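You operate a simulated robot arm through the tools that you are given. There is no shell and no other tool. Be economical: measure what you need, move in short steps, check, and stop when the job is done.

You run a simulated two-armed robot. Do the job below in one go: nothing can be reset, and whatever is moved stays where it is left.

## Task
Slide both corner guards under the blue strap, then tighten the strap on the low frames.
Fine: free the ratchet lock first and lock it again after. Where these are worked on the way, their far stop is far enough and under half their travel is too little: ratchet lock.

The check looks at the end state, three seconds after you hand in, the way a careful person would. Anything else that was tipped, shoved, dropped, spilled or broken makes it a failure.

## Robot
Two 7-joint arms with fingered hands on one trunk, on a base that drives. Base frame: it is fixed to the floor where the robot stands at the start and does not move with it; the origin is under the middle of the robot, x ahead of it, y to its left, z up. Lengths are in m, angles in rad, forces in N, time in s.
The left shoulder is at the start at [0.03, 0.12, 1.088], the right one opposite. With the tool pointing down near the work surface each hand reaches from about 0.28 to 0.7 m from the robot's upright axis, wherever it stands, measured 20 degrees to its own side. Places, roughly: blue strap [0.9, 0.4, 0.7]; far corner guard [0.6, 0, 0.9]; ratchet corner guard [1, 0.3, 0.9]; ratchet handle [1, 0.5, 0.7]; ratchet lock [0.9, 0.5, 0.7]. Payload 4 kg a hand.
The tool frame of a hand sits at the grasp point between the pads (the TCP): z along the fingers, y along the line on which they close. The tips reach 0.019 m beyond it. Largest opening 0.12 m; the body of the gripper starts 0.053 m behind the TCP. The gripper is a hand of 3 fingers: y runs from the thumb to the fingers, the wrist lies at [0, 0, -0.219] in the tool frame, and closing takes about 1.5 s.
Orientation is told as [roll, pitch, yaw] about the base's x, y, z axes, in that order, counted from this pose: with the fingers straight down and closing along the base's y, the tool's x points along the base's -x, its y along +y and its z along -z.

## Interface
- The arms move only by the tool step_arm. It takes "left_commands", "right_commands" or both (then of equal length, played together; a hand with none holds still); each is a list that holds one entry, the list of rows, each a list of 6 numbers: the shift along the tool's x, y, z in units of 20 mm (1.0 is 20 mm), then the turn, a rotation vector about the tool's x, y, z in units of 6 degrees (1.0 is 6 degrees). In form: [[[tx, ty, tz, ax, ay, az], ...]]. A call has 1 to 8 rows; each row shifts and turns the commanded pose from where the row before left it, along the tool's axes as they then stand. "left_jaw" and "right_jaw" are, for a hand that has rows, the opening, from 0 (shut) to 1 (fully open), set as the call begins (left out, the last holds). A call with a number of a shift or a turn outside -1 to 1 is refused whole. A row lasts 0.2 s, in which the tool goes at most 0.05 m and 0.15 rad; a call with a longer step from one row to the next is refused whole, and so is a gripper value outside its range. Where a pose cannot be reached the arm comes as near as it can. A force on the tool above 40 N (or 10 N above the force at the start of the call, whichever is more), or a blocked arm, ends the call early, and 0.2 s more pass. The fingers move at their own pace (about 0.072 m/s each) and stop on an object; they squeeze with about 26 N. The grip force told is the motor's: it shows also when the fingers shut on nothing. Time passes only in rows, and 0.2 s behind the last, so rows that do not move let the fingers close. The reply holds the time, the measured pose of the TCP, the force on the tool along the base axes, the opening and the grip force, in the units named above and with some noise, with the torque about the TCP (base axes, N m) and any sound that the robot's microphone picked up.
- Cameras (640 x 400 px; columns grow to the right, rows downward): "scene" is now at [0.0553, 0.016, 1.6322]; the picture's right is [0.21, -0.98, -0.00], its down [-0.76, -0.16, -0.63] and it looks along [0.61, 0.13, -0.78] (base axes); focal length 258 px, centre (320, 200). "left" rides on the left gripper at [-0.066, -0.003, -0.079] in its tool frame; the picture's right is [0.05, -1.00, 0.00], its down [0.76, 0.04, -0.64] and it looks along [0.64, 0.03, 0.77] (tool axes); focal length 251 px, centre (320, 200). "right" rides on the right gripper at [0.066, -0.004, -0.079] in its tool frame; the picture's right is [0.05, 1.00, 0.00], its down [-0.76, 0.04, -0.64] and it looks along [-0.64, 0.04, 0.77] (tool axes); focal length 251 px, centre (320, 200). There is no depth. A picture from a camera that has moved, and an enlarged one, comes with that camera's place and axes in the base frame and with its lens.
- camera(camera): a new picture of that camera. No time passes.
- move_column(by): slides the trunk up (or, below 0, down) by that many m; the arms and the scene camera ride with it, the base frame stays. It gives what a move gives, with no picture.
- steer(legs): drives the robot by 1 to 6 legs, each [ahead, turn to the left] in m and rad, along the robot's own axes; the way and the turn of a leg run together, so that a leg with both is an arc; at most 1.5 m and 3.142 rad a leg. The arms and the cameras ride along, it lands a little off, and it stops where it bumps. It gives what a move gives.
- set_grasp(shape, hand): the hand has 3 fingers and takes this shape, open, in about a second: jaw (thumb against the fingers, like two jaws); tri (thumb and two fingers); tip (a fingertip pinch); poke (one finger out to press); point (the index stretched); flat (the hand flat); cup (the hand cupped); fist (a fist). The gripper value then closes the fingers along that shape, each until it touches; the sizes above hold for jaw. It gives what a move gives, with no picture.
- pan_tilt(pan, tilt): turns the head with the scene camera to pan (to the left, within 2.094 rad either way) and tilt (down, from -0.506 to 1.204), counted from straight ahead of the robot. It gives what a move gives.
- close_up(camera, box): a new picture of the part [left, top, right, bottom] of that camera's present view, enlarged. No time passes.
- hand_in(): hands the job in; it is judged then, once.

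Work in short steps. Places have to be worked out from the pictures, the camera data and where the tool is seen: move nearer, look again, correct. Check each grasp and each placing, and mend what went wrong. You have 120 turns and 92 pictures in all, those below and enlarged ones among them. Open the grippers and draw the arms clear of the work before you hand the job in, unless the task says otherwise; then end with one line.

The tools are called after "Emit:" as a command line: name --argument value ..., lists and objects as JSON in quotes. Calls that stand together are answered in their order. step_arm: Moves the arms, as the interface text tells. Its arguments: {"type":"object","properties":{"left_commands":{"type":"array","items":{"type":"array","items":{"type":"array","items":{"type":"number"}}}},"left_jaw":{"type":"number"},"right_commands":{"type":"array","items":{"type":"array","items":{"type":"array","items":{"type":"number"}}}},"right_jaw":{"type":"number"}},"required":[]} The other tools are called the same way: move_column (by) slides the trunk up or down; set_grasp (shape, hand) gives the hand a shape; steer (legs) drives the base; pan_tilt (pan, tilt) turns the head that bears the scene camera; camera (camera) takes a picture; close_up (camera, box) takes an enlarged picture of a part of a camera's view; hand_in () hands the job in.

At the start:

```text
t: 0.0
left_ee_pos: [0.4586, 0.3277, 1.1111]
left_ee_rot: [0.001, -0.001, -0.002]
left_force: [-0.1, -0.9, 0.4]
left_ft_torque: [0.03, -0.02, 0.02]
left_gripper_width: 0.1199
left_grasp_force: 0.0
left_shape: jaw
right_ee_pos: [0.371, -0.0806, 1.0792]
right_ee_rot: [0.0, 0.0, -0.002]
right_force: [-0.8, -0.5, -0.5]
right_ft_torque: [0.01, -0.03, 0.03]
right_gripper_width: 0.1199
right_grasp_force: 0.1
right_shape: jaw
trunk travel left (down, up): [-0.3, 0.24]
robot x, y, heading: [-0.0014, -0.0003, 0.003]
head pan, tilt: [0.209, 0.892]
```

scene: 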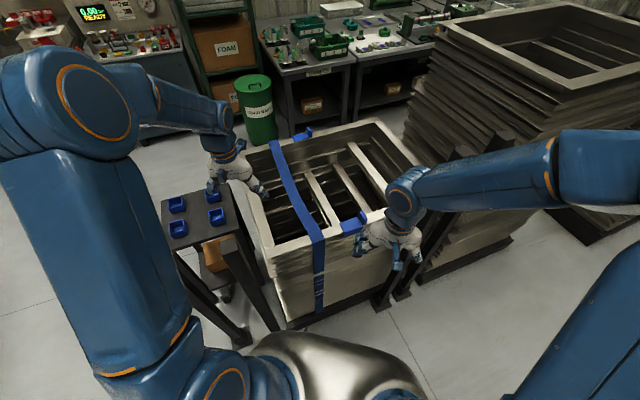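
right: 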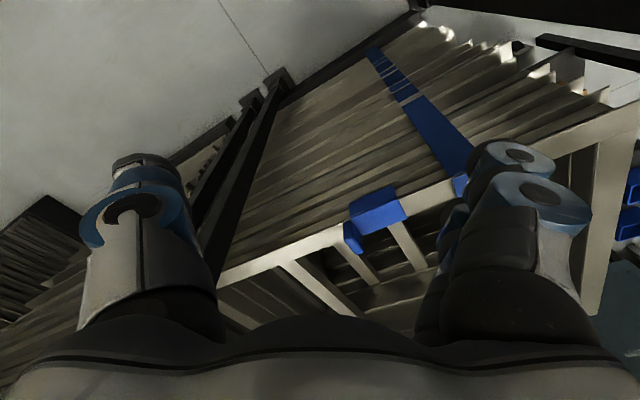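
left: 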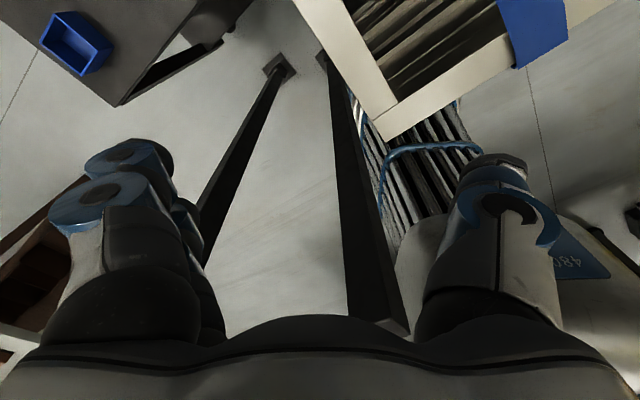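

The scene shows a stack of frames with a blue strap, a guard on the near edge and another at the far edge. I look closer at both.

Emit:
close_up --camera "scene" --box '[220, 100, 440, 240]'

Emit:
close_up --camera "scene" --box '[220, 200, 400, 330]'

```text
2.86 times, centred on (330, 170) of scene
camera zoom: at [0.0553, 0.016, 1.6322], right [0.21, -0.98, 0.0], down [-0.76, -0.16, -0.63], along [0.61, 0.13, -0.78], focal length 739 px, centre (291, 286)
```

zoom: 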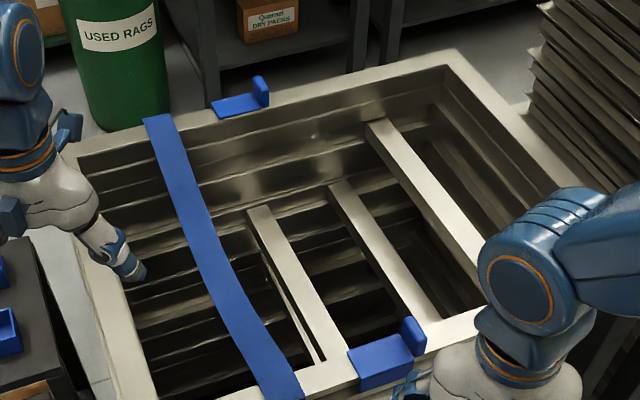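

```text
3.08 times, centred on (310, 265) of scene
camera zoom: at [0.0553, 0.016, 1.6322], right [0.21, -0.98, 0.0], down [-0.76, -0.16, -0.63], along [0.61, 0.13, -0.78], focal length 796 px, centre (351, 0)
```

zoom: 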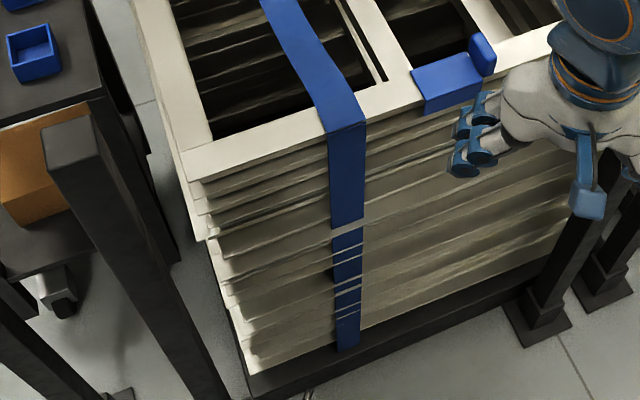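

Both guards have an upright tab on the end away from the strap; the ratchet seems to be on the far face. I raise the trunk and look around for the layout.

Emit:
move_column --by 0.2

Emit:
pan_tilt --pan 0.4 --tilt 0.7

Emit:
camera --camera "scene"

Emit:
close_up --camera "scene" --box '[240, 100, 460, 240]'

```text
t: 2.2
left_ee_pos: [0.4595, 0.3279, 1.3108]
left_ee_rot: [-0.001, -0.002, -0.003]
left_force: [-0.7, 0.0, -0.2]
left_ft_torque: [0.0, -0.01, 0.02]
left_gripper_width: 0.12
left_grasp_force: 0.1
left_shape: jaw
right_ee_pos: [0.3709, -0.0794, 1.2814]
right_ee_rot: [0.0, 0.001, -0.001]
right_force: [0.2, 0.1, 0.1]
right_ft_torque: [0.03, 0.03, -0.01]
right_gripper_width: 0.1199
right_grasp_force: 0.0
right_shape: jaw
trunk travel left (down, up): [-0.5, 0.04]
robot x, y, heading: [0.0001, -0.0051, -0.0]
head pan, tilt: [0.209, 0.892]
```

```text
t: 2.9
left_ee_pos: [0.4605, 0.3282, 1.3113]
left_ee_rot: [0.0, 0.002, -0.002]
left_force: [0.3, 0.0, 1.0]
left_ft_torque: [0.0, -0.02, -0.05]
left_gripper_width: 0.1199
left_grasp_force: 0.2
left_shape: jaw
right_ee_pos: [0.3703, -0.0794, 1.2798]
right_ee_rot: [0.001, -0.001, -0.002]
right_force: [-0.7, 0.2, -0.6]
right_ft_torque: [0.0, 0.01, 0.0]
right_gripper_width: 0.1197
right_grasp_force: 0.0
right_shape: jaw
trunk travel left (down, up): [-0.5, 0.04]
robot x, y, heading: [0.0017, 0.0026, -0.004]
head pan, tilt: [0.4, 0.7]
```

```text
86 pictures are left
camera scene: at [0.0594, 0.0332, 1.8476], right [0.39, -0.92, 0.0], down [-0.59, -0.25, -0.76], along [0.7, 0.3, -0.64], focal length 258 px, centre (320, 200)
```

scene: 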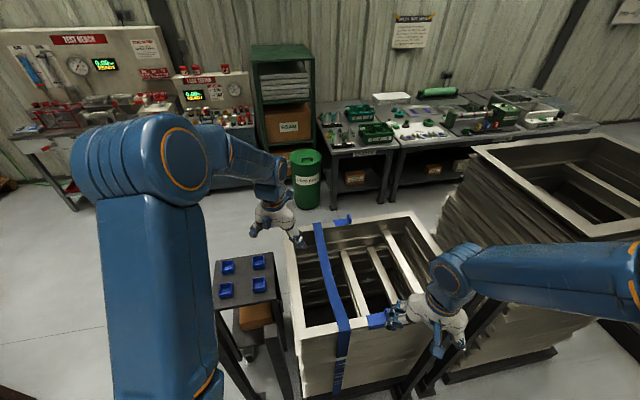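

```text
2.86 times, centred on (350, 170) of scene
camera zoom: at [0.0594, 0.0332, 1.8476], right [0.39, -0.92, 0.0], down [-0.59, -0.25, -0.76], along [0.7, 0.3, -0.64], focal length 739 px, centre (234, 286)
```

zoom: 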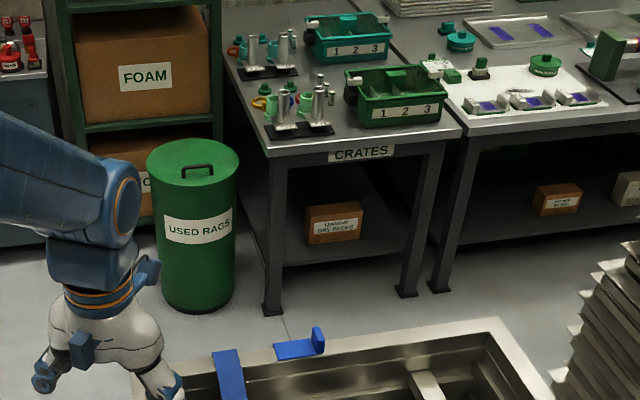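

Triangulated: frame top ≈ z 0.89, stack heading ≈ 0.6 rad, near guard ≈ (0.547, 0.012), about 0.125 m right of the strap. I lower back, yaw the right hand to the stack and look with its camera.

Emit:
move_column --by -0.2

Emit:
step_arm --right_commands '[[[0, 0, 0, 0, 0, -1], [0, 0, 0, 0, 0, -1], [0, 0, 0, 0, 0, -1], [0, 0, 0, 0, 0, -1], [0, 0, 0, 0, 0, -1], [-1, -1, 0, 0, 0, -0.73], [-1, -1, 0, 0, 0, 0], [-1, -1, 0, 0, 0, 0]]]' --right_jaw 1

Emit:
camera --camera "right"

```text
t: 5.1
left_ee_pos: [0.4591, 0.3273, 1.1099]
left_ee_rot: [0.0, 0.001, -0.001]
left_force: [-0.3, -0.1, -0.4]
left_ft_torque: [-0.01, 0.02, -0.02]
left_gripper_width: 0.1201
left_grasp_force: 0.1
left_shape: jaw
right_ee_pos: [0.3703, -0.08, 1.081]
right_ee_rot: [0.001, 0.001, -0.002]
right_force: [0.4, 0.0, 0.0]
right_ft_torque: [-0.01, -0.01, -0.01]
right_gripper_width: 0.1198
right_grasp_force: 0.1
right_shape: jaw
trunk travel left (down, up): [-0.3, 0.24]
robot x, y, heading: [0.0006, 0.0001, -0.0]
head pan, tilt: [0.4, 0.7]
```

```text
t: 6.9
left_ee_pos: [0.4601, 0.3279, 1.1102]
left_ee_rot: [-0.001, 0.001, 0.0]
left_force: [-0.4, 0.0, -0.3]
left_ft_torque: [0.02, 0.03, -0.02]
left_gripper_width: 0.12
left_grasp_force: 0.1
left_shape: jaw
right_ee_pos: [0.4544, -0.0971, 1.0798]
right_ee_rot: [-0.001, 0.001, 0.601]
right_force: [0.9, 0.2, 0.3]
right_ft_torque: [0.01, 0.01, 0.04]
right_gripper_width: 0.1198
right_grasp_force: 0.1
right_shape: jaw
trunk travel left (down, up): [-0.3, 0.24]
robot x, y, heading: [0.0012, -0.0019, 0.001]
head pan, tilt: [0.4, 0.7]
```

```text
84 pictures are left
camera right: at [0.4012, -0.1377, 1.1578], right [-0.61, 0.79, 0.0], down [0.61, 0.47, 0.64], along [0.51, 0.39, -0.77], focal length 251 px, centre (320, 200)
```

right: 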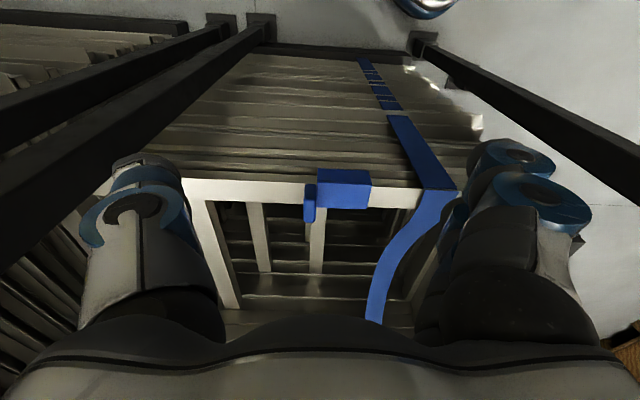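

The edge is level with the image, so the yaw is right. I enlarge the guard to see its shape.

Emit:
close_up --camera "right" --box '[260, 140, 470, 270]'

```text
3.05 times, centred on (365, 205) of right
camera zoom: at [0.4012, -0.1377, 1.1578], right [-0.61, 0.79, 0.0], down [0.61, 0.47, 0.64], along [0.51, 0.39, -0.77], focal length 766 px, centre (183, 185)
```

zoom: 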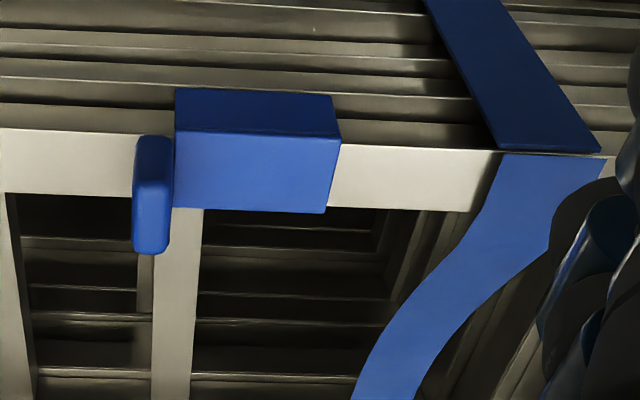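

The guard is an L with an upright tab on its right end. I'll close the right hand and push the tab's right face toward the strap; first I go to a spot right of the tab, then lower.

Emit:
step_arm --right_commands '[[[-0.956, -0.45, 0, 0, 0, 0], [-0.956, -0.45, 0, 0, 0, 0], [-0.956, -0.45, 0, 0, 0, 0], [-0.956, -0.45, 0, 0, 0, 0], [-0.956, -0.45, 0, 0, 0, 0], [-0.956, -0.45, 0, 0, 0, 0], [-0.956, -0.45, 0, 0, 0, 0], [-0.956, -0.45, 0, 0, 0, 0]]]' --right_jaw 0

Emit:
step_arm --right_commands '[[[0, 0, 0.9, 0, 0, 0], [0, 0, 0.9, 0, 0, 0], [0, 0, 0.9, 0, 0, 0], [0, 0, 0.9, 0, 0, 0], [0, 0, 0.9, 0, 0, 0], [0, 0, 0.9, 0, 0, 0], [0, 0, 0.9, 0, 0, 0]]]' --right_jaw 0

Emit:
camera --camera "right"

Emit:
pan_tilt --pan 0.1 --tilt 0.9

Emit:
camera --camera "scene"

```text
t: 8.7
left_ee_pos: [0.46, 0.3291, 1.1104]
left_ee_rot: [0.001, 0.002, -0.001]
left_force: [-0.1, 0.2, -0.8]
left_ft_torque: [-0.01, 0.02, -0.02]
left_gripper_width: 0.12
left_grasp_force: 0.1
left_shape: jaw
right_ee_pos: [0.6214, -0.0715, 1.0804]
right_ee_rot: [0.001, 0.002, 0.598]
right_force: [-0.7, 0.6, 0.9]
right_ft_torque: [-0.03, 0.01, 0.0]
right_gripper_width: 0.0
right_grasp_force: 26.3
right_shape: jaw
trunk travel left (down, up): [-0.3, 0.24]
robot x, y, heading: [-0.0001, -0.0027, 0.003]
head pan, tilt: [0.4, 0.7]
```

```text
t: 10.3
left_ee_pos: [0.4599, 0.328, 1.1105]
left_ee_rot: [0.0, -0.001, -0.002]
left_force: [0.2, 0.4, -0.3]
left_ft_torque: [0.0, 0.01, 0.02]
left_gripper_width: 0.12
left_grasp_force: 0.1
left_shape: jaw
right_ee_pos: [0.6198, -0.071, 0.954]
right_ee_rot: [0.0, 0.0, 0.598]
right_force: [-0.5, -0.4, -0.1]
right_ft_torque: [0.01, 0.01, -0.01]
right_gripper_width: 0.0
right_grasp_force: 26.2
right_shape: jaw
trunk travel left (down, up): [-0.3, 0.24]
robot x, y, heading: [-0.0011, -0.0011, -0.001]
head pan, tilt: [0.4, 0.7]
```

```text
82 pictures are left
camera right: at [0.5669, -0.1112, 1.0321], right [-0.61, 0.79, 0.0], down [0.61, 0.46, 0.64], along [0.51, 0.39, -0.77], focal length 251 px, centre (320, 200)
```

right: 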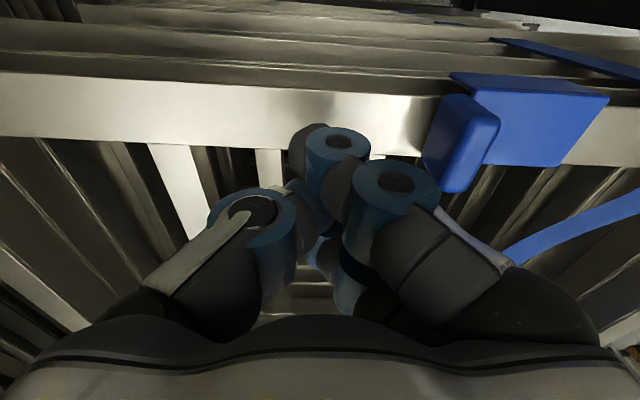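

```text
t: 11.1
left_ee_pos: [0.4601, 0.3288, 1.1111]
left_ee_rot: [0.0, -0.001, -0.001]
left_force: [0.0, -0.2, 0.9]
left_ft_torque: [0.02, -0.05, 0.01]
left_gripper_width: 0.1201
left_grasp_force: 0.1
left_shape: jaw
right_ee_pos: [0.6196, -0.0704, 0.9546]
right_ee_rot: [0.0, 0.0, 0.599]
right_force: [0.5, 0.3, 0.2]
right_ft_torque: [-0.01, -0.02, 0.01]
right_gripper_width: 0.0001
right_grasp_force: 26.2
right_shape: jaw
trunk travel left (down, up): [-0.3, 0.24]
robot x, y, heading: [0.0001, 0.0014, -0.002]
head pan, tilt: [0.099, 0.901]
```

```text
81 pictures are left
camera scene: at [0.0563, 0.0078, 1.6315], right [0.1, -0.99, 0.0], down [-0.78, -0.08, -0.62], along [0.62, 0.06, -0.78], focal length 258 px, centre (320, 200)
```

scene: 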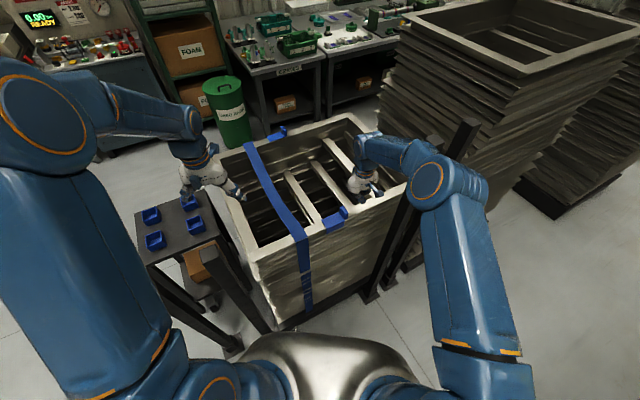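

Fingers are shut, right of the tab and roughly aligned with it. I shift ~8 mm outward and lower so the tips are just above the frame.

Emit:
step_arm --right_commands '[[[0.4, 0, 0.4, 0, 0, 0], [0, 0, 0.4, 0, 0, 0], [0, 0, 0.4, 0, 0, 0], [0, 0, 0.3, 0, 0, 0]]]'

Emit:
camera --camera "right"

```text
t: 12.1
left_ee_pos: [0.4601, 0.3276, 1.1105]
left_ee_rot: [0.0, -0.001, -0.003]
left_force: [-0.3, 0.7, -0.6]
left_ft_torque: [0.0, 0.0, 0.01]
left_gripper_width: 0.1199
left_grasp_force: 0.2
left_shape: jaw
right_ee_pos: [0.6133, -0.0751, 0.9234]
right_ee_rot: [0.001, 0.0, 0.599]
right_force: [0.5, -0.3, 0.1]
right_ft_torque: [-0.01, 0.02, -0.01]
right_gripper_width: 0.0002
right_grasp_force: 26.4
right_shape: jaw
trunk travel left (down, up): [-0.3, 0.24]
robot x, y, heading: [0.0023, -0.0008, 0.001]
head pan, tilt: [0.099, 0.901]
```

```text
80 pictures are left
camera right: at [0.5603, -0.1158, 1.0016], right [-0.61, 0.79, 0.0], down [0.61, 0.47, 0.64], along [0.51, 0.39, -0.77], focal length 251 px, centre (320, 200)
```

right: 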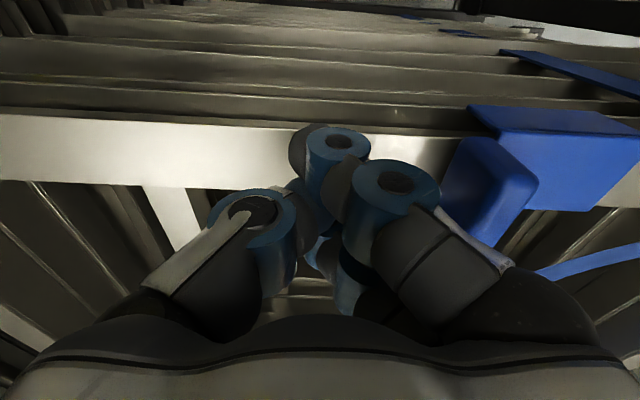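

The finger face is ~10 mm from the tab. I push along +y (toward the strap) by 80 mm and check.

Emit:
step_arm --right_commands '[[[0, 0.5, 0, 0, 0, 0], [0, 0.5, 0, 0, 0, 0], [0, 0.5, 0, 0, 0, 0], [0, 0.5, 0, 0, 0, 0], [0, 0.5, 0, 0, 0, 0], [0, 0.5, 0, 0, 0, 0], [0, 0.5, 0, 0, 0, 0], [0, 0.5, 0, 0, 0, 0]]]'

Emit:
camera --camera "right"

Emit:
close_up --camera "scene" --box '[220, 110, 440, 250]'

```text
t: 13.9
left_ee_pos: [0.4593, 0.3273, 1.111]
left_ee_rot: [0.0, 0.0, -0.002]
left_force: [0.2, 0.3, 0.3]
left_ft_torque: [0.01, -0.01, 0.02]
left_gripper_width: 0.1197
left_grasp_force: 0.0
left_shape: jaw
right_ee_pos: [0.567, -0.0095, 0.9247]
right_ee_rot: [-0.001, 0.002, 0.597]
right_force: [-0.3, -0.4, 1.1]
right_ft_torque: [0.05, 0.01, 0.01]
right_gripper_width: 0.0
right_grasp_force: 26.0
right_shape: jaw
trunk travel left (down, up): [-0.3, 0.24]
robot x, y, heading: [0.0014, 0.0009, -0.002]
head pan, tilt: [0.099, 0.901]
```

```text
79 pictures are left
camera right: at [0.515, -0.0493, 1.0019], right [-0.61, 0.79, 0.0], down [0.61, 0.47, 0.64], along [0.51, 0.39, -0.77], focal length 251 px, centre (320, 200)
```

right: 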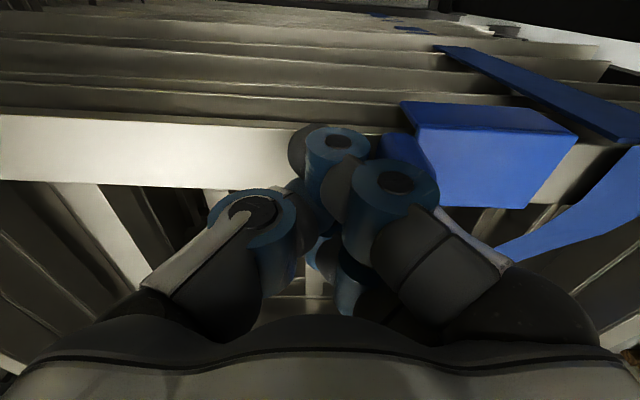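

```text
2.86 times, centred on (330, 180) of scene
camera zoom: at [0.0562, 0.008, 1.6315], right [0.1, -1.0, 0.0], down [-0.78, -0.08, -0.62], along [0.62, 0.06, -0.78], focal length 739 px, centre (291, 257)
```

zoom: 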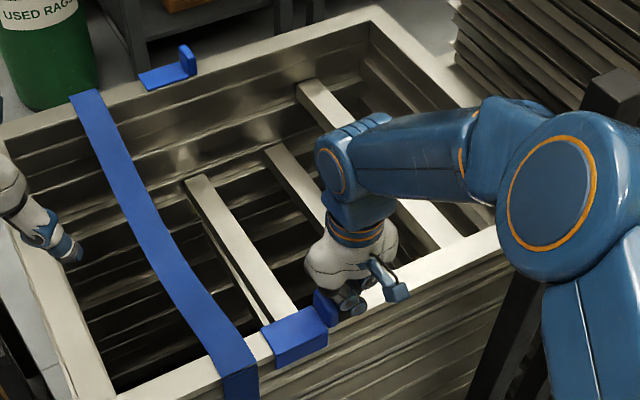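

The guard slides easily; ~80 mm remain by both views. I push 55 mm more and check that it goes under the strap.

Emit:
step_arm --right_commands '[[[0, 0.5, 0, 0, 0, 0], [0, 0.5, 0, 0, 0, 0], [0, 0.4, 0, 0, 0, 0], [0, 0.3, 0, 0, 0, 0], [0, 0.3, 0, 0, 0, 0], [0, 0.3, 0, 0, 0, 0], [0, 0.3, 0, 0, 0, 0], [0, 0.15, 0, 0, 0, 0]]]'

Emit:
camera --camera "right"

Emit:
close_up --camera "scene" --box '[250, 170, 390, 260]'

```text
t: 15.7
left_ee_pos: [0.4588, 0.3274, 1.1121]
left_ee_rot: [0.001, -0.001, -0.002]
left_force: [0.2, 0.3, -0.1]
left_ft_torque: [-0.02, -0.01, 0.01]
left_gripper_width: 0.1198
left_grasp_force: 0.0
left_shape: jaw
right_ee_pos: [0.5381, 0.0368, 0.9237]
right_ee_rot: [0.0, -0.001, 0.6]
right_force: [0.6, -0.3, 1.8]
right_ft_torque: [0.05, -0.02, -0.06]
right_gripper_width: 0.0
right_grasp_force: 25.9
right_shape: jaw
trunk travel left (down, up): [-0.3, 0.24]
robot x, y, heading: [-0.001, 0.0008, 0.003]
head pan, tilt: [0.099, 0.901]
```

```text
77 pictures are left
camera right: at [0.4843, -0.0039, 1.0017], right [-0.61, 0.79, 0.0], down [0.61, 0.47, 0.64], along [0.51, 0.39, -0.77], focal length 251 px, centre (320, 200)
```

right: 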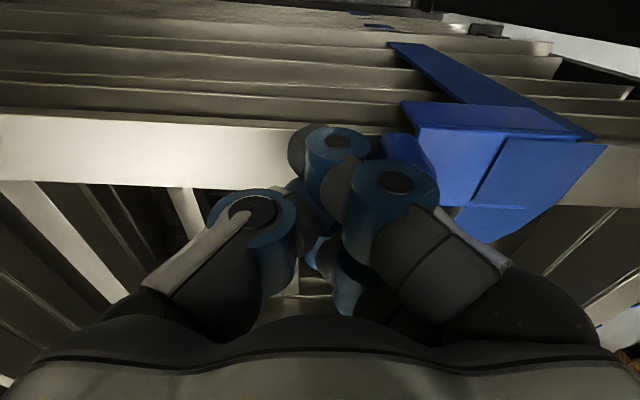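

```text
4.44 times, centred on (320, 215) of scene
camera zoom: at [0.0562, 0.0077, 1.6315], right [0.1, -1.0, 0.0], down [-0.78, -0.08, -0.62], along [0.62, 0.06, -0.78], focal length 1149 px, centre (320, 133)
```

zoom: 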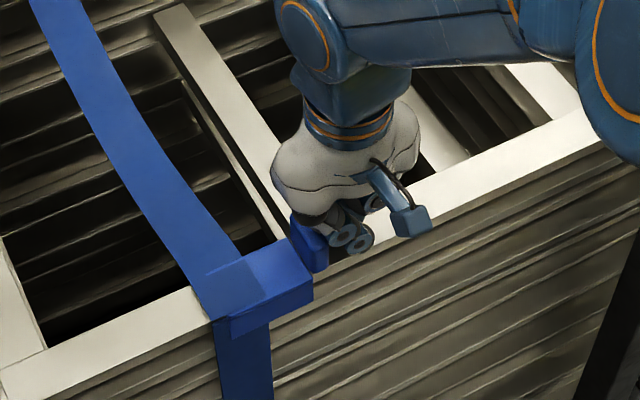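

The guard is going under the strap; centring needs ~23 mm more.

Emit:
step_arm --right_commands '[[[0, 0.3, 0, 0, 0, 0], [0, 0.3, 0, 0, 0, 0], [0, 0.3, 0, 0, 0, 0], [0, 0.25, 0, 0, 0, 0], [0, 0, 0, 0, 0, 0]]]'

Emit:
close_up --camera "scene" --box '[250, 170, 390, 260]'

Emit:
camera --camera "right"

```text
t: 16.9
left_ee_pos: [0.4606, 0.3281, 1.11]
left_ee_rot: [-0.001, -0.001, 0.0]
left_force: [-0.3, 0.9, -0.3]
left_ft_torque: [0.0, 0.0, -0.01]
left_gripper_width: 0.1199
left_grasp_force: 0.0
left_shape: jaw
right_ee_pos: [0.5245, 0.0559, 0.9244]
right_ee_rot: [-0.001, 0.001, 0.599]
right_force: [0.5, 0.6, 0.6]
right_ft_torque: [0.02, -0.02, -0.02]
right_gripper_width: 0.0
right_grasp_force: 25.8
right_shape: jaw
trunk travel left (down, up): [-0.3, 0.24]
robot x, y, heading: [-0.0002, 0.0008, -0.001]
head pan, tilt: [0.099, 0.901]
```

```text
4.44 times, centred on (320, 215) of scene
camera zoom: at [0.0563, 0.0076, 1.6315], right [0.1, -1.0, 0.0], down [-0.78, -0.08, -0.62], along [0.62, 0.06, -0.78], focal length 1149 px, centre (320, 133)
```

zoom: 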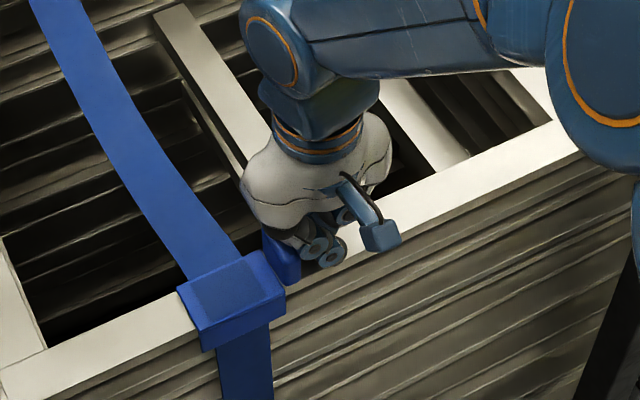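

```text
74 pictures are left
camera right: at [0.4713, 0.0151, 1.0018], right [-0.61, 0.79, 0.0], down [0.61, 0.47, 0.64], along [0.51, 0.39, -0.77], focal length 251 px, centre (320, 200)
```

right: 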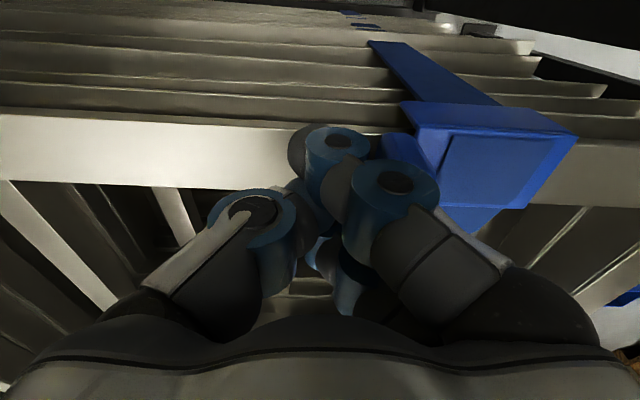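

The guard is centred under the strap within a few mm. I back the hand off, raise it and draw it in before driving round.

Emit:
step_arm --right_commands '[[[0, -0.8, 0, 0, 0, 0], [0, -0.8, 0, 0, 0, 0], [0, 0, -1, 0, 0, 0], [0, 0, -1, 0, 0, 0], [0, 0, -1, 0, 0, 0], [0, 0, -1, 0, 0, 0], [0, 0, -1, 0, 0, 0], [0, 0, -1, 0, 0, 0]]]'

Emit:
step_arm --right_commands '[[[0.9, 0, -1, 0, 0, 1], [0.9, 0, -1, 0, 0, 1], [0.9, 0, -1, 0, 0, 1], [0.9, 0, -1, 0, 0, 1], [0.9, 0, 0, 0, 0, 1], [0.9, 0, 0, 0, 0, 0.73], [0.9, 0, 0, 0, 0, 0], [0.9, 0, 0, 0, 0, 0]]]' --left_commands '[[[0, 0, -1, 0, 0, 0], [0, 0, -1, 0, 0, 0], [0, 0, -1, 0, 0, 0], [0.5, 0, -1, 0, 0, 0], [0.5, 0, 0, 0, 0, 0], [0.5, 0, 0, 0, 0, 0], [0.5, 0, 0, 0, 0, 0], [0.5, 0, 0, 0, 0, 0]]]'

Emit:
pan_tilt --pan 1.2 --tilt 0.7

Emit:
camera --camera "scene"

```text
t: 18.7
left_ee_pos: [0.4591, 0.3282, 1.1105]
left_ee_rot: [0.001, -0.001, -0.002]
left_force: [-0.5, 1.0, 0.3]
left_ft_torque: [0.0, 0.04, 0.04]
left_gripper_width: 0.1199
left_grasp_force: 0.0
left_shape: jaw
right_ee_pos: [0.5426, 0.0287, 1.0445]
right_ee_rot: [0.0, -0.001, 0.599]
right_force: [0.0, 0.7, 0.1]
right_ft_torque: [0.02, 0.02, -0.02]
right_gripper_width: 0.0
right_grasp_force: 26.2
right_shape: jaw
trunk travel left (down, up): [-0.3, 0.24]
robot x, y, heading: [0.0005, 0.0003, 0.003]
head pan, tilt: [0.099, 0.901]
```

```text
t: 20.5
left_ee_pos: [0.4088, 0.3283, 1.1904]
left_ee_rot: [0.0, 0.0, -0.002]
left_force: [0.0, 0.2, 0.7]
left_ft_torque: [0.04, 0.02, 0.0]
left_gripper_width: 0.12
left_grasp_force: 0.0
left_shape: jaw
right_ee_pos: [0.4051, -0.0068, 1.1233]
right_ee_rot: [0.001, -0.001, -0.001]
right_force: [-0.2, -1.1, -0.7]
right_ft_torque: [-0.02, -0.02, 0.01]
right_gripper_width: 0.0003
right_grasp_force: 25.9
right_shape: jaw
trunk travel left (down, up): [-0.3, 0.24]
robot x, y, heading: [0.0011, -0.0014, -0.001]
head pan, tilt: [0.099, 0.901]
```

```text
t: 21.8
left_ee_pos: [0.4104, 0.3284, 1.1921]
left_ee_rot: [0.001, -0.001, -0.001]
left_force: [-0.4, 0.0, -0.8]
left_ft_torque: [0.02, 0.0, 0.03]
left_gripper_width: 0.1196
left_grasp_force: 0.1
left_shape: jaw
right_ee_pos: [0.4065, -0.0059, 1.1247]
right_ee_rot: [0.0, 0.0, -0.001]
right_force: [-0.3, 0.0, 0.3]
right_ft_torque: [0.0, 0.0, 0.01]
right_gripper_width: 0.0
right_grasp_force: 26.6
right_shape: jaw
trunk travel left (down, up): [-0.3, 0.24]
robot x, y, heading: [-0.0027, 0.0006, -0.002]
head pan, tilt: [1.201, 0.7]
```

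```text
73 pictures are left
camera scene: at [0.0118, 0.0794, 1.6477], right [0.93, -0.36, 0.0], down [-0.23, -0.6, -0.76], along [0.28, 0.71, -0.64], focal length 258 px, centre (320, 200)
```

scene: 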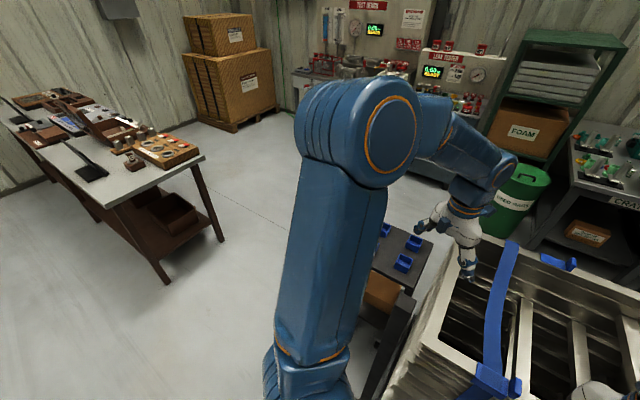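

Left route looks open: free floor between the bin table and the left bench. I drive round the table in legs, keeping >0.45 m clearances.

Emit:
steer --legs '[[0, 1.745], [0.87, 0], [0, -0.873], [0.55, 0], [0, -0.873], [0.65, 0]]'

Emit:
pan_tilt --pan -0.8 --tilt 0.75

Emit:
camera --camera "scene"

```text
t: 24.3
left_ee_pos: [0.0777, 0.5212, 1.1892]
left_ee_rot: [-0.003, -0.001, 0.75]
left_force: [-0.9, 0.3, -0.7]
left_ft_torque: [-0.04, -0.04, 0.0]
left_gripper_width: 0.1201
left_grasp_force: 0.0
left_shape: jaw
right_ee_pos: [0.3055, 0.2759, 1.1237]
right_ee_rot: [-0.005, -0.001, 0.752]
right_force: [-0.9, 0.0, -0.2]
right_ft_torque: [-0.02, -0.02, 0.02]
right_gripper_width: 0.0002
right_grasp_force: 25.8
right_shape: jaw
trunk travel left (down, up): [-0.3, 0.24]
robot x, y, heading: [0.0319, -0.0382, 0.769]
head pan, tilt: [1.201, 0.7]
stopped in leg 1: the robot was blocked; the commanded pose is now the measured one
```

```text
t: 26.3
left_ee_pos: [0.0802, 0.5195, 1.1906]
left_ee_rot: [-0.001, 0.0, 0.75]
left_force: [0.1, -0.2, 0.1]
left_ft_torque: [0.01, 0.0, 0.0]
left_gripper_width: 0.1199
left_grasp_force: 0.0
left_shape: jaw
right_ee_pos: [0.3051, 0.2733, 1.1244]
right_ee_rot: [-0.002, 0.0, 0.754]
right_force: [0.1, 0.0, -0.1]
right_ft_torque: [0.0, 0.01, -0.03]
right_gripper_width: 0.0001
right_grasp_force: 25.4
right_shape: jaw
trunk travel left (down, up): [-0.3, 0.24]
robot x, y, heading: [0.0356, -0.039, 0.769]
head pan, tilt: [-0.799, 0.75]
```

```text
72 pictures are left
camera scene: at [0.1064, -0.0543, 1.6434], right [-0.03, -1.0, 0.0], down [-0.68, 0.02, -0.73], along [0.73, -0.02, -0.68], focal length 258 px, centre (320, 200)
```

scene: 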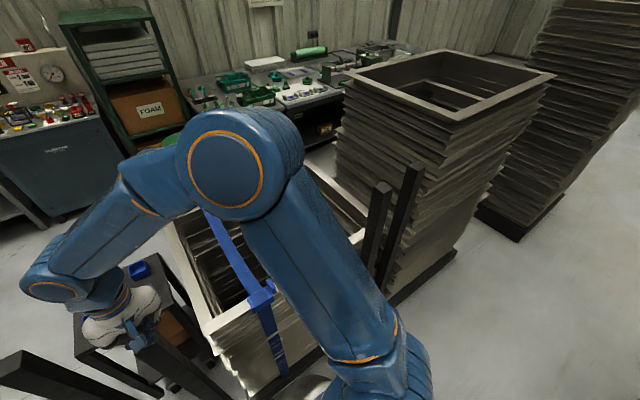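

The turn was blocked, base shifted slightly. I look what the left hand/arm is against.

Emit:
camera --camera "left"

Emit:
pan_tilt --pan 0.6 --tilt 1.0

Emit:
camera --camera "scene"

```text
71 pictures are left
camera left: at [0.1297, 0.5617, 1.2705], right [0.64, -0.77, 0.0], down [-0.59, -0.49, 0.64], along [-0.49, -0.41, -0.77], focal length 251 px, centre (320, 200)
```

left: 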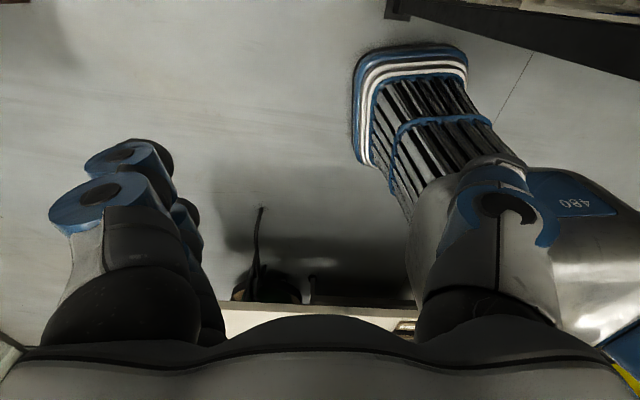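

```text
t: 27.8
left_ee_pos: [0.0789, 0.518, 1.1913]
left_ee_rot: [0.001, 0.0, 0.751]
left_force: [0.5, -0.4, 0.0]
left_ft_torque: [0.0, -0.02, -0.03]
left_gripper_width: 0.12
left_grasp_force: 0.0
left_shape: jaw
right_ee_pos: [0.3062, 0.2741, 1.1256]
right_ee_rot: [-0.001, -0.001, 0.752]
right_force: [0.7, 0.3, 0.1]
right_ft_torque: [0.03, -0.02, 0.0]
right_gripper_width: 0.0
right_grasp_force: 26.3
right_shape: jaw
trunk travel left (down, up): [-0.3, 0.24]
robot x, y, heading: [0.0394, -0.0415, 0.773]
head pan, tilt: [0.6, 1.0]
```

```text
70 pictures are left
camera scene: at [0.0376, 0.0163, 1.6243], right [0.98, -0.2, 0.0], down [-0.17, -0.82, -0.54], along [0.11, 0.53, -0.84], focal length 258 px, centre (320, 200)
```

scene: 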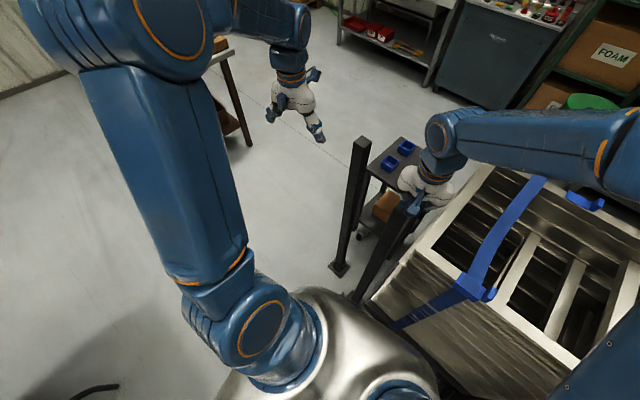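

The right hand sits at a tall post (≈(0.31,0.29), top ≈1.1 m); another post is at (0.27,0.52). I raise the trunk so the hands clear the posts, then drive with a wider berth.

Emit:
move_column --by 0.22

Emit:
steer --legs '[[0, 1.15], [0.95, 0], [0, -1.222]]'

Emit:
pan_tilt --pan -0.5 --tilt 0.8

Emit:
camera --camera "scene"

```text
t: 30.1
left_ee_pos: [0.0815, 0.5184, 1.4101]
left_ee_rot: [0.0, 0.0, 0.75]
left_force: [0.3, 0.1, -0.9]
left_ft_torque: [0.01, 0.01, -0.02]
left_gripper_width: 0.1199
left_grasp_force: 0.1
left_shape: jaw
right_ee_pos: [0.3062, 0.2739, 1.3451]
right_ee_rot: [-0.003, 0.001, 0.753]
right_force: [0.0, 0.3, -0.5]
right_ft_torque: [-0.01, -0.03, -0.01]
right_gripper_width: 0.0
right_grasp_force: 26.2
right_shape: jaw
trunk travel left (down, up): [-0.52, 0.02]
robot x, y, heading: [0.0343, -0.0382, 0.772]
head pan, tilt: [0.6, 1.0]
```

```text
t: 32.5
left_ee_pos: [-0.3223, 0.3814, 1.4129]
left_ee_rot: [0.001, -0.004, 1.544]
left_force: [0.5, -0.2, -0.9]
left_ft_torque: [0.02, 0.0, 0.0]
left_gripper_width: 0.1199
left_grasp_force: 0.0
left_shape: jaw
right_ee_pos: [0.0086, 0.3704, 1.3451]
right_ee_rot: [0.0, -0.004, 1.546]
right_force: [-0.3, -0.2, -0.7]
right_ft_torque: [0.0, 0.01, -0.04]
right_gripper_width: 0.0
right_grasp_force: 25.9
right_shape: jaw
trunk travel left (down, up): [-0.52, 0.02]
robot x, y, heading: [0.0944, -0.0449, 1.589]
head pan, tilt: [0.6, 1.0]
stopped in leg 1: the robot was blocked; the commanded pose is now the measured one
```

```text
t: 33.8
left_ee_pos: [-0.326, 0.382, 1.4111]
left_ee_rot: [-0.001, -0.001, 1.544]
left_force: [-0.6, -0.1, 0.4]
left_ft_torque: [0.0, -0.04, -0.02]
left_gripper_width: 0.1199
left_grasp_force: 0.0
left_shape: jaw
right_ee_pos: [0.0065, 0.3714, 1.3449]
right_ee_rot: [-0.002, -0.002, 1.547]
right_force: [0.4, 0.6, 1.0]
right_ft_torque: [-0.01, -0.03, -0.04]
right_gripper_width: 0.0002
right_grasp_force: 26.1
right_shape: jaw
trunk travel left (down, up): [-0.52, 0.02]
robot x, y, heading: [0.0975, -0.042, 1.582]
head pan, tilt: [-0.499, 0.799]
```

```text
69 pictures are left
camera scene: at [0.1301, 0.0094, 1.8594], right [0.88, -0.47, 0.0], down [-0.33, -0.63, -0.7], along [0.33, 0.62, -0.72], focal length 258 px, centre (320, 200)
```

scene: 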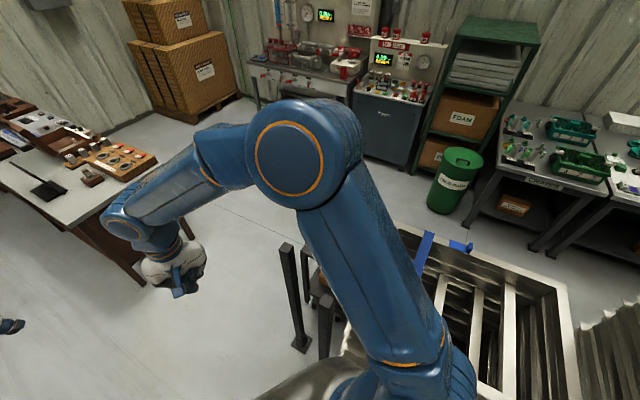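

Blocked again while turning, with the base creeping +x; something near the base/stack side is being touched. I look down toward the right side of the robot.

Emit:
pan_tilt --pan -1.3 --tilt 1.15

Emit:
camera --camera "scene"

Emit:
pan_tilt --pan 1.5 --tilt 1.0

Emit:
camera --camera "scene"

```text
t: 35.0
left_ee_pos: [-0.3254, 0.3814, 1.4115]
left_ee_rot: [-0.003, -0.002, 1.544]
left_force: [-0.8, 0.9, 0.6]
left_ft_torque: [0.0, -0.01, -0.02]
left_gripper_width: 0.1202
left_grasp_force: 0.1
left_shape: jaw
right_ee_pos: [0.0079, 0.3715, 1.3448]
right_ee_rot: [-0.003, -0.001, 1.547]
right_force: [0.2, -0.8, 0.8]
right_ft_torque: [-0.01, 0.0, 0.0]
right_gripper_width: 0.0
right_grasp_force: 25.6
right_shape: jaw
trunk travel left (down, up): [-0.52, 0.02]
robot x, y, heading: [0.0922, -0.0452, 1.586]
head pan, tilt: [-1.3, 1.15]
```

```text
68 pictures are left
camera scene: at [0.1509, -0.0455, 1.8346], right [0.28, -0.96, 0.0], down [-0.88, -0.26, -0.41], along [0.39, 0.11, -0.91], focal length 258 px, centre (320, 200)
```

scene: 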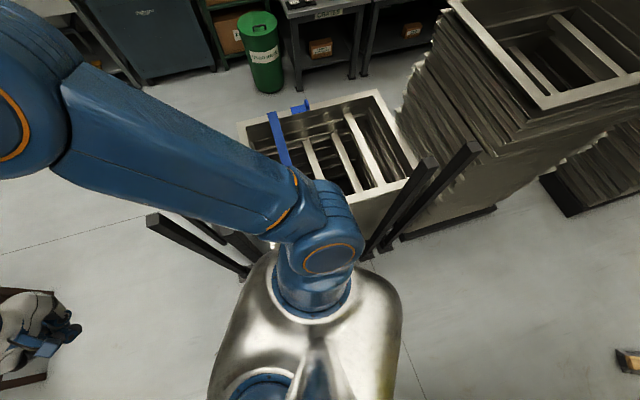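

```text
t: 37.4
left_ee_pos: [-0.3248, 0.3813, 1.4118]
left_ee_rot: [0.001, -0.004, 1.545]
left_force: [-0.4, -0.2, -1.1]
left_ft_torque: [-0.02, -0.01, 0.0]
left_gripper_width: 0.1199
left_grasp_force: 0.0
left_shape: jaw
right_ee_pos: [0.0076, 0.3707, 1.3462]
right_ee_rot: [0.0, -0.002, 1.548]
right_force: [-1.1, -0.1, -0.8]
right_ft_torque: [-0.04, -0.04, -0.02]
right_gripper_width: 0.0
right_grasp_force: 26.3
right_shape: jaw
trunk travel left (down, up): [-0.52, 0.02]
robot x, y, heading: [0.0924, -0.0436, 1.582]
head pan, tilt: [1.499, 1.0]
```

```text
67 pictures are left
camera scene: at [0.0244, -0.0582, 1.8443], right [0.06, 1.0, 0.0], down [0.84, -0.05, -0.54], along [-0.54, 0.03, -0.84], focal length 258 px, centre (320, 200)
```

scene: 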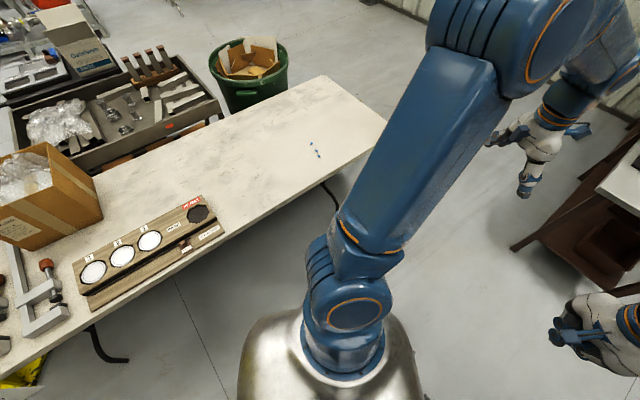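

The base's front-right corner seems caught on the post foot. I back straight off 0.25 m to the middle of the corridor, then turn to run along it.

Emit:
steer --legs '[[-0.26, 0], [0, 0.59]]'

```text
t: 40.9
left_ee_pos: [-0.4885, -0.1803, 1.4102]
left_ee_rot: [-0.002, -0.004, 2.134]
left_force: [-0.3, 0.3, 1.1]
left_ft_torque: [0.03, 0.0, -0.02]
left_gripper_width: 0.1202
left_grasp_force: 0.0
left_shape: jaw
right_ee_pos: [-0.2059, -0.0032, 1.3455]
right_ee_rot: [-0.002, -0.003, 2.137]
right_force: [0.5, 0.7, 0.2]
right_ft_torque: [0.01, 0.01, -0.01]
right_gripper_width: 0.0
right_grasp_force: 26.4
right_shape: jaw
trunk travel left (down, up): [-0.52, 0.02]
robot x, y, heading: [0.1311, -0.2764, 2.16]
head pan, tilt: [1.499, 1.0]
```

Free now. I run along the corridor, then turn past the table.

Emit:
steer --legs '[[1.1, 0], [0, -1.427], [1.0, 0], [0, -0.733]]'

Emit:
pan_tilt --pan -0.7 --tilt 0.9

Emit:
camera --camera "scene"

```text
t: 48.7
left_ee_pos: [-0.8182, 1.172, 1.4112]
left_ee_rot: [-0.004, -0.004, 1.277]
left_force: [-0.9, 0.2, 0.5]
left_ft_torque: [-0.03, -0.07, -0.01]
left_gripper_width: 0.1199
left_grasp_force: 0.0
left_shape: jaw
right_ee_pos: [-0.5002, 1.0737, 1.3457]
right_ee_rot: [-0.001, -0.005, 1.283]
right_force: [0.7, 0.6, -0.6]
right_ft_torque: [-0.04, -0.02, 0.01]
right_gripper_width: 0.0
right_grasp_force: 25.8
right_shape: jaw
trunk travel left (down, up): [-0.52, 0.02]
robot x, y, heading: [-0.5345, 0.6497, 1.281]
head pan, tilt: [1.499, 1.0]
stopped in leg 2: the robot was blocked; the commanded pose is now the measured one
```

```text
t: 50.8
left_ee_pos: [-0.8149, 1.1725, 1.4126]
left_ee_rot: [0.0, -0.004, 1.275]
left_force: [0.5, 0.7, -0.2]
left_ft_torque: [0.01, -0.02, 0.01]
left_gripper_width: 0.1202
left_grasp_force: 0.0
left_shape: jaw
right_ee_pos: [-0.4966, 1.073, 1.3463]
right_ee_rot: [-0.001, -0.001, 1.279]
right_force: [-0.8, 0.3, 0.2]
right_ft_torque: [0.01, 0.01, 0.02]
right_gripper_width: 0.0002
right_grasp_force: 25.8
right_shape: jaw
trunk travel left (down, up): [-0.52, 0.02]
robot x, y, heading: [-0.5419, 0.6511, 1.283]
head pan, tilt: [-0.7, 0.901]
```

```text
66 pictures are left
camera scene: at [-0.4796, 0.674, 1.8515], right [0.55, -0.84, 0.0], down [-0.66, -0.43, -0.62], along [0.52, 0.34, -0.78], focal length 258 px, centre (320, 200)
```

scene: 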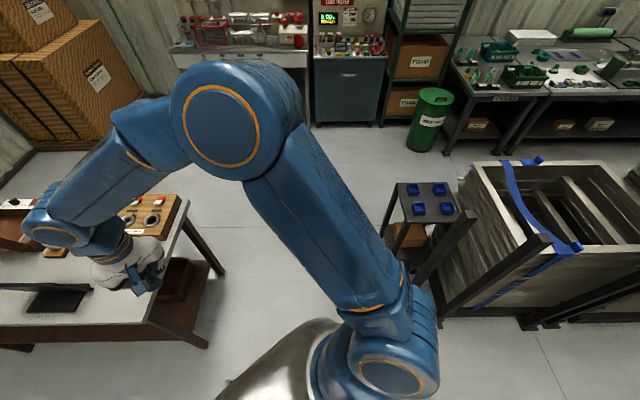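

Blocked while turning right at (-0.54, 0.65). I look down behind-left and behind-right to see what the base touches.

Emit:
pan_tilt --pan 2.05 --tilt 1.15

Emit:
camera --camera "scene"

Emit:
pan_tilt --pan -2.05 --tilt 1.15

Emit:
camera --camera "scene"

```text
t: 53.2
left_ee_pos: [-0.8154, 1.1713, 1.4122]
left_ee_rot: [0.001, -0.003, 1.276]
left_force: [-0.3, 0.1, -0.6]
left_ft_torque: [-0.01, 0.02, 0.03]
left_gripper_width: 0.1199
left_grasp_force: 0.2
left_shape: jaw
right_ee_pos: [-0.4968, 1.0721, 1.3448]
right_ee_rot: [-0.001, -0.003, 1.279]
right_force: [-0.9, -0.7, -0.7]
right_ft_torque: [0.02, 0.0, 0.0]
right_gripper_width: 0.0
right_grasp_force: 26.5
right_shape: jaw
trunk travel left (down, up): [-0.52, 0.02]
robot x, y, heading: [-0.5399, 0.6502, 1.284]
head pan, tilt: [2.051, 1.15]
```

```text
65 pictures are left
camera scene: at [-0.6009, 0.6214, 1.8346], right [-0.19, 0.98, 0.0], down [0.9, 0.17, -0.41], along [-0.4, -0.08, -0.91], focal length 258 px, centre (320, 200)
```

scene: 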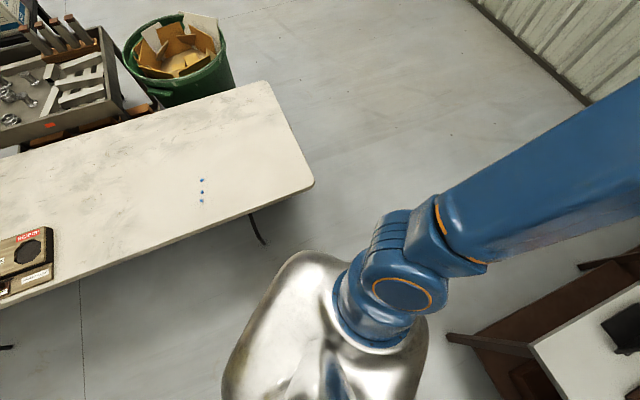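

```text
t: 56.5
left_ee_pos: [-0.815, 1.1712, 1.4124]
left_ee_rot: [-0.001, -0.003, 1.276]
left_force: [0.7, 0.2, -0.5]
left_ft_torque: [0.0, -0.02, 0.01]
left_gripper_width: 0.1199
left_grasp_force: 0.1
left_shape: jaw
right_ee_pos: [-0.4969, 1.0732, 1.3455]
right_ee_rot: [-0.001, -0.001, 1.279]
right_force: [-0.4, 0.0, 1.1]
right_ft_torque: [0.02, 0.01, -0.02]
right_gripper_width: 0.0
right_grasp_force: 25.9
right_shape: jaw
trunk travel left (down, up): [-0.52, 0.02]
robot x, y, heading: [-0.5396, 0.6491, 1.28]
head pan, tilt: [-2.051, 1.15]
```

```text
64 pictures are left
camera scene: at [-0.4996, 0.5911, 1.8346], right [-0.7, -0.72, 0.0], down [-0.65, 0.64, -0.41], along [0.29, -0.28, -0.91], focal length 258 px, centre (320, 200)
```

scene: 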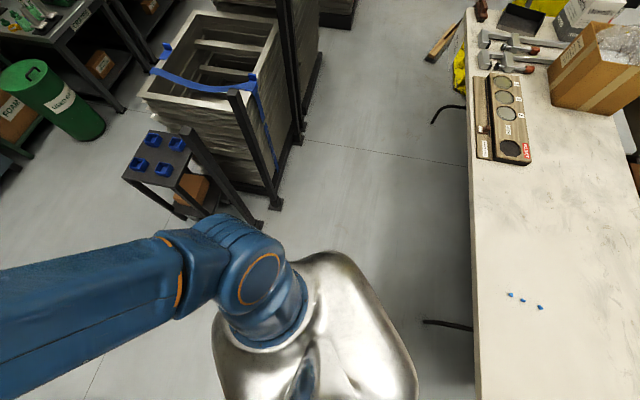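

Nothing is visibly near the base; the blocked turns all stopped near 0.8 rad, so I try shorter turn legs.

Emit:
steer --legs '[[0, -0.28], [0, -0.28]]'

```text
t: 58.8
left_ee_pos: [-0.4928, 1.2415, 1.4117]
left_ee_rot: [-0.001, -0.005, 0.722]
left_force: [0.2, -0.2, 0.7]
left_ft_torque: [0.03, 0.01, 0.0]
left_gripper_width: 0.1201
left_grasp_force: 0.1
left_shape: jaw
right_ee_pos: [-0.2749, 0.9888, 1.345]
right_ee_rot: [0.001, -0.002, 0.725]
right_force: [0.4, 0.1, 0.4]
right_ft_torque: [0.04, -0.01, 0.05]
right_gripper_width: 0.0
right_grasp_force: 25.8
right_shape: jaw
trunk travel left (down, up): [-0.52, 0.02]
robot x, y, heading: [-0.5586, 0.6818, 0.722]
head pan, tilt: [-2.051, 1.15]
```

That works. Continue with short turns.

Emit:
steer --legs '[[1.0, 0], [0, -0.4], [0, -0.4], [0.65, 0]]'

Emit:
pan_tilt --pan -0.4 --tilt 0.9

Emit:
camera --camera "scene"

```text
t: 66.4
left_ee_pos: [0.6333, 1.7045, 1.4127]
left_ee_rot: [0.0, -0.005, -0.045]
left_force: [-0.5, -0.2, 0.0]
left_ft_torque: [-0.03, 0.02, 0.02]
left_gripper_width: 0.12
left_grasp_force: 0.1
left_shape: jaw
right_ee_pos: [0.6146, 1.3717, 1.344]
right_ee_rot: [-0.001, 0.001, -0.042]
right_force: [0.4, 0.3, -1.1]
right_ft_torque: [0.0, 0.01, 0.03]
right_gripper_width: 0.0001
right_grasp_force: 26.1
right_shape: jaw
trunk travel left (down, up): [-0.52, 0.02]
robot x, y, heading: [0.1976, 1.3946, -0.065]
head pan, tilt: [-2.051, 1.15]
stopped in leg 3: the robot was blocked; the commanded pose is now the measured one
```

```text
t: 68.1
left_ee_pos: [0.6323, 1.7022, 1.4133]
left_ee_rot: [-0.001, -0.006, -0.044]
left_force: [-0.4, -0.1, 0.1]
left_ft_torque: [0.01, -0.03, -0.01]
left_gripper_width: 0.12
left_grasp_force: 0.1
left_shape: jaw
right_ee_pos: [0.6135, 1.3699, 1.3453]
right_ee_rot: [0.0, -0.002, -0.042]
right_force: [-0.2, 0.4, 0.1]
right_ft_torque: [0.02, 0.04, 0.0]
right_gripper_width: 0.0
right_grasp_force: 26.3
right_shape: jaw
trunk travel left (down, up): [-0.52, 0.02]
robot x, y, heading: [0.1987, 1.3929, -0.07]
head pan, tilt: [-0.4, 0.901]
```

```text
63 pictures are left
camera scene: at [0.2464, 1.3607, 1.8515], right [-0.45, -0.89, 0.0], down [-0.7, 0.35, -0.62], along [0.55, -0.28, -0.78], focal length 258 px, centre (320, 200)
```

scene: 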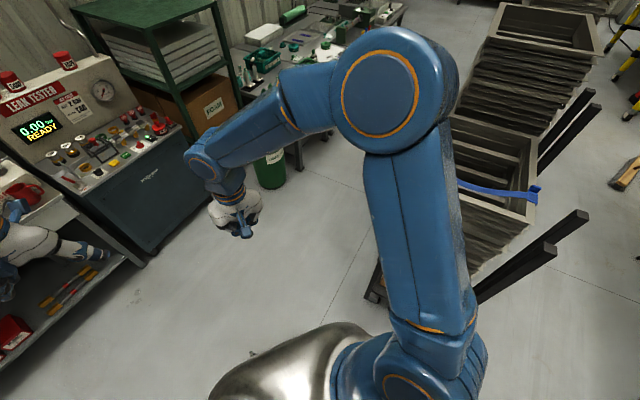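

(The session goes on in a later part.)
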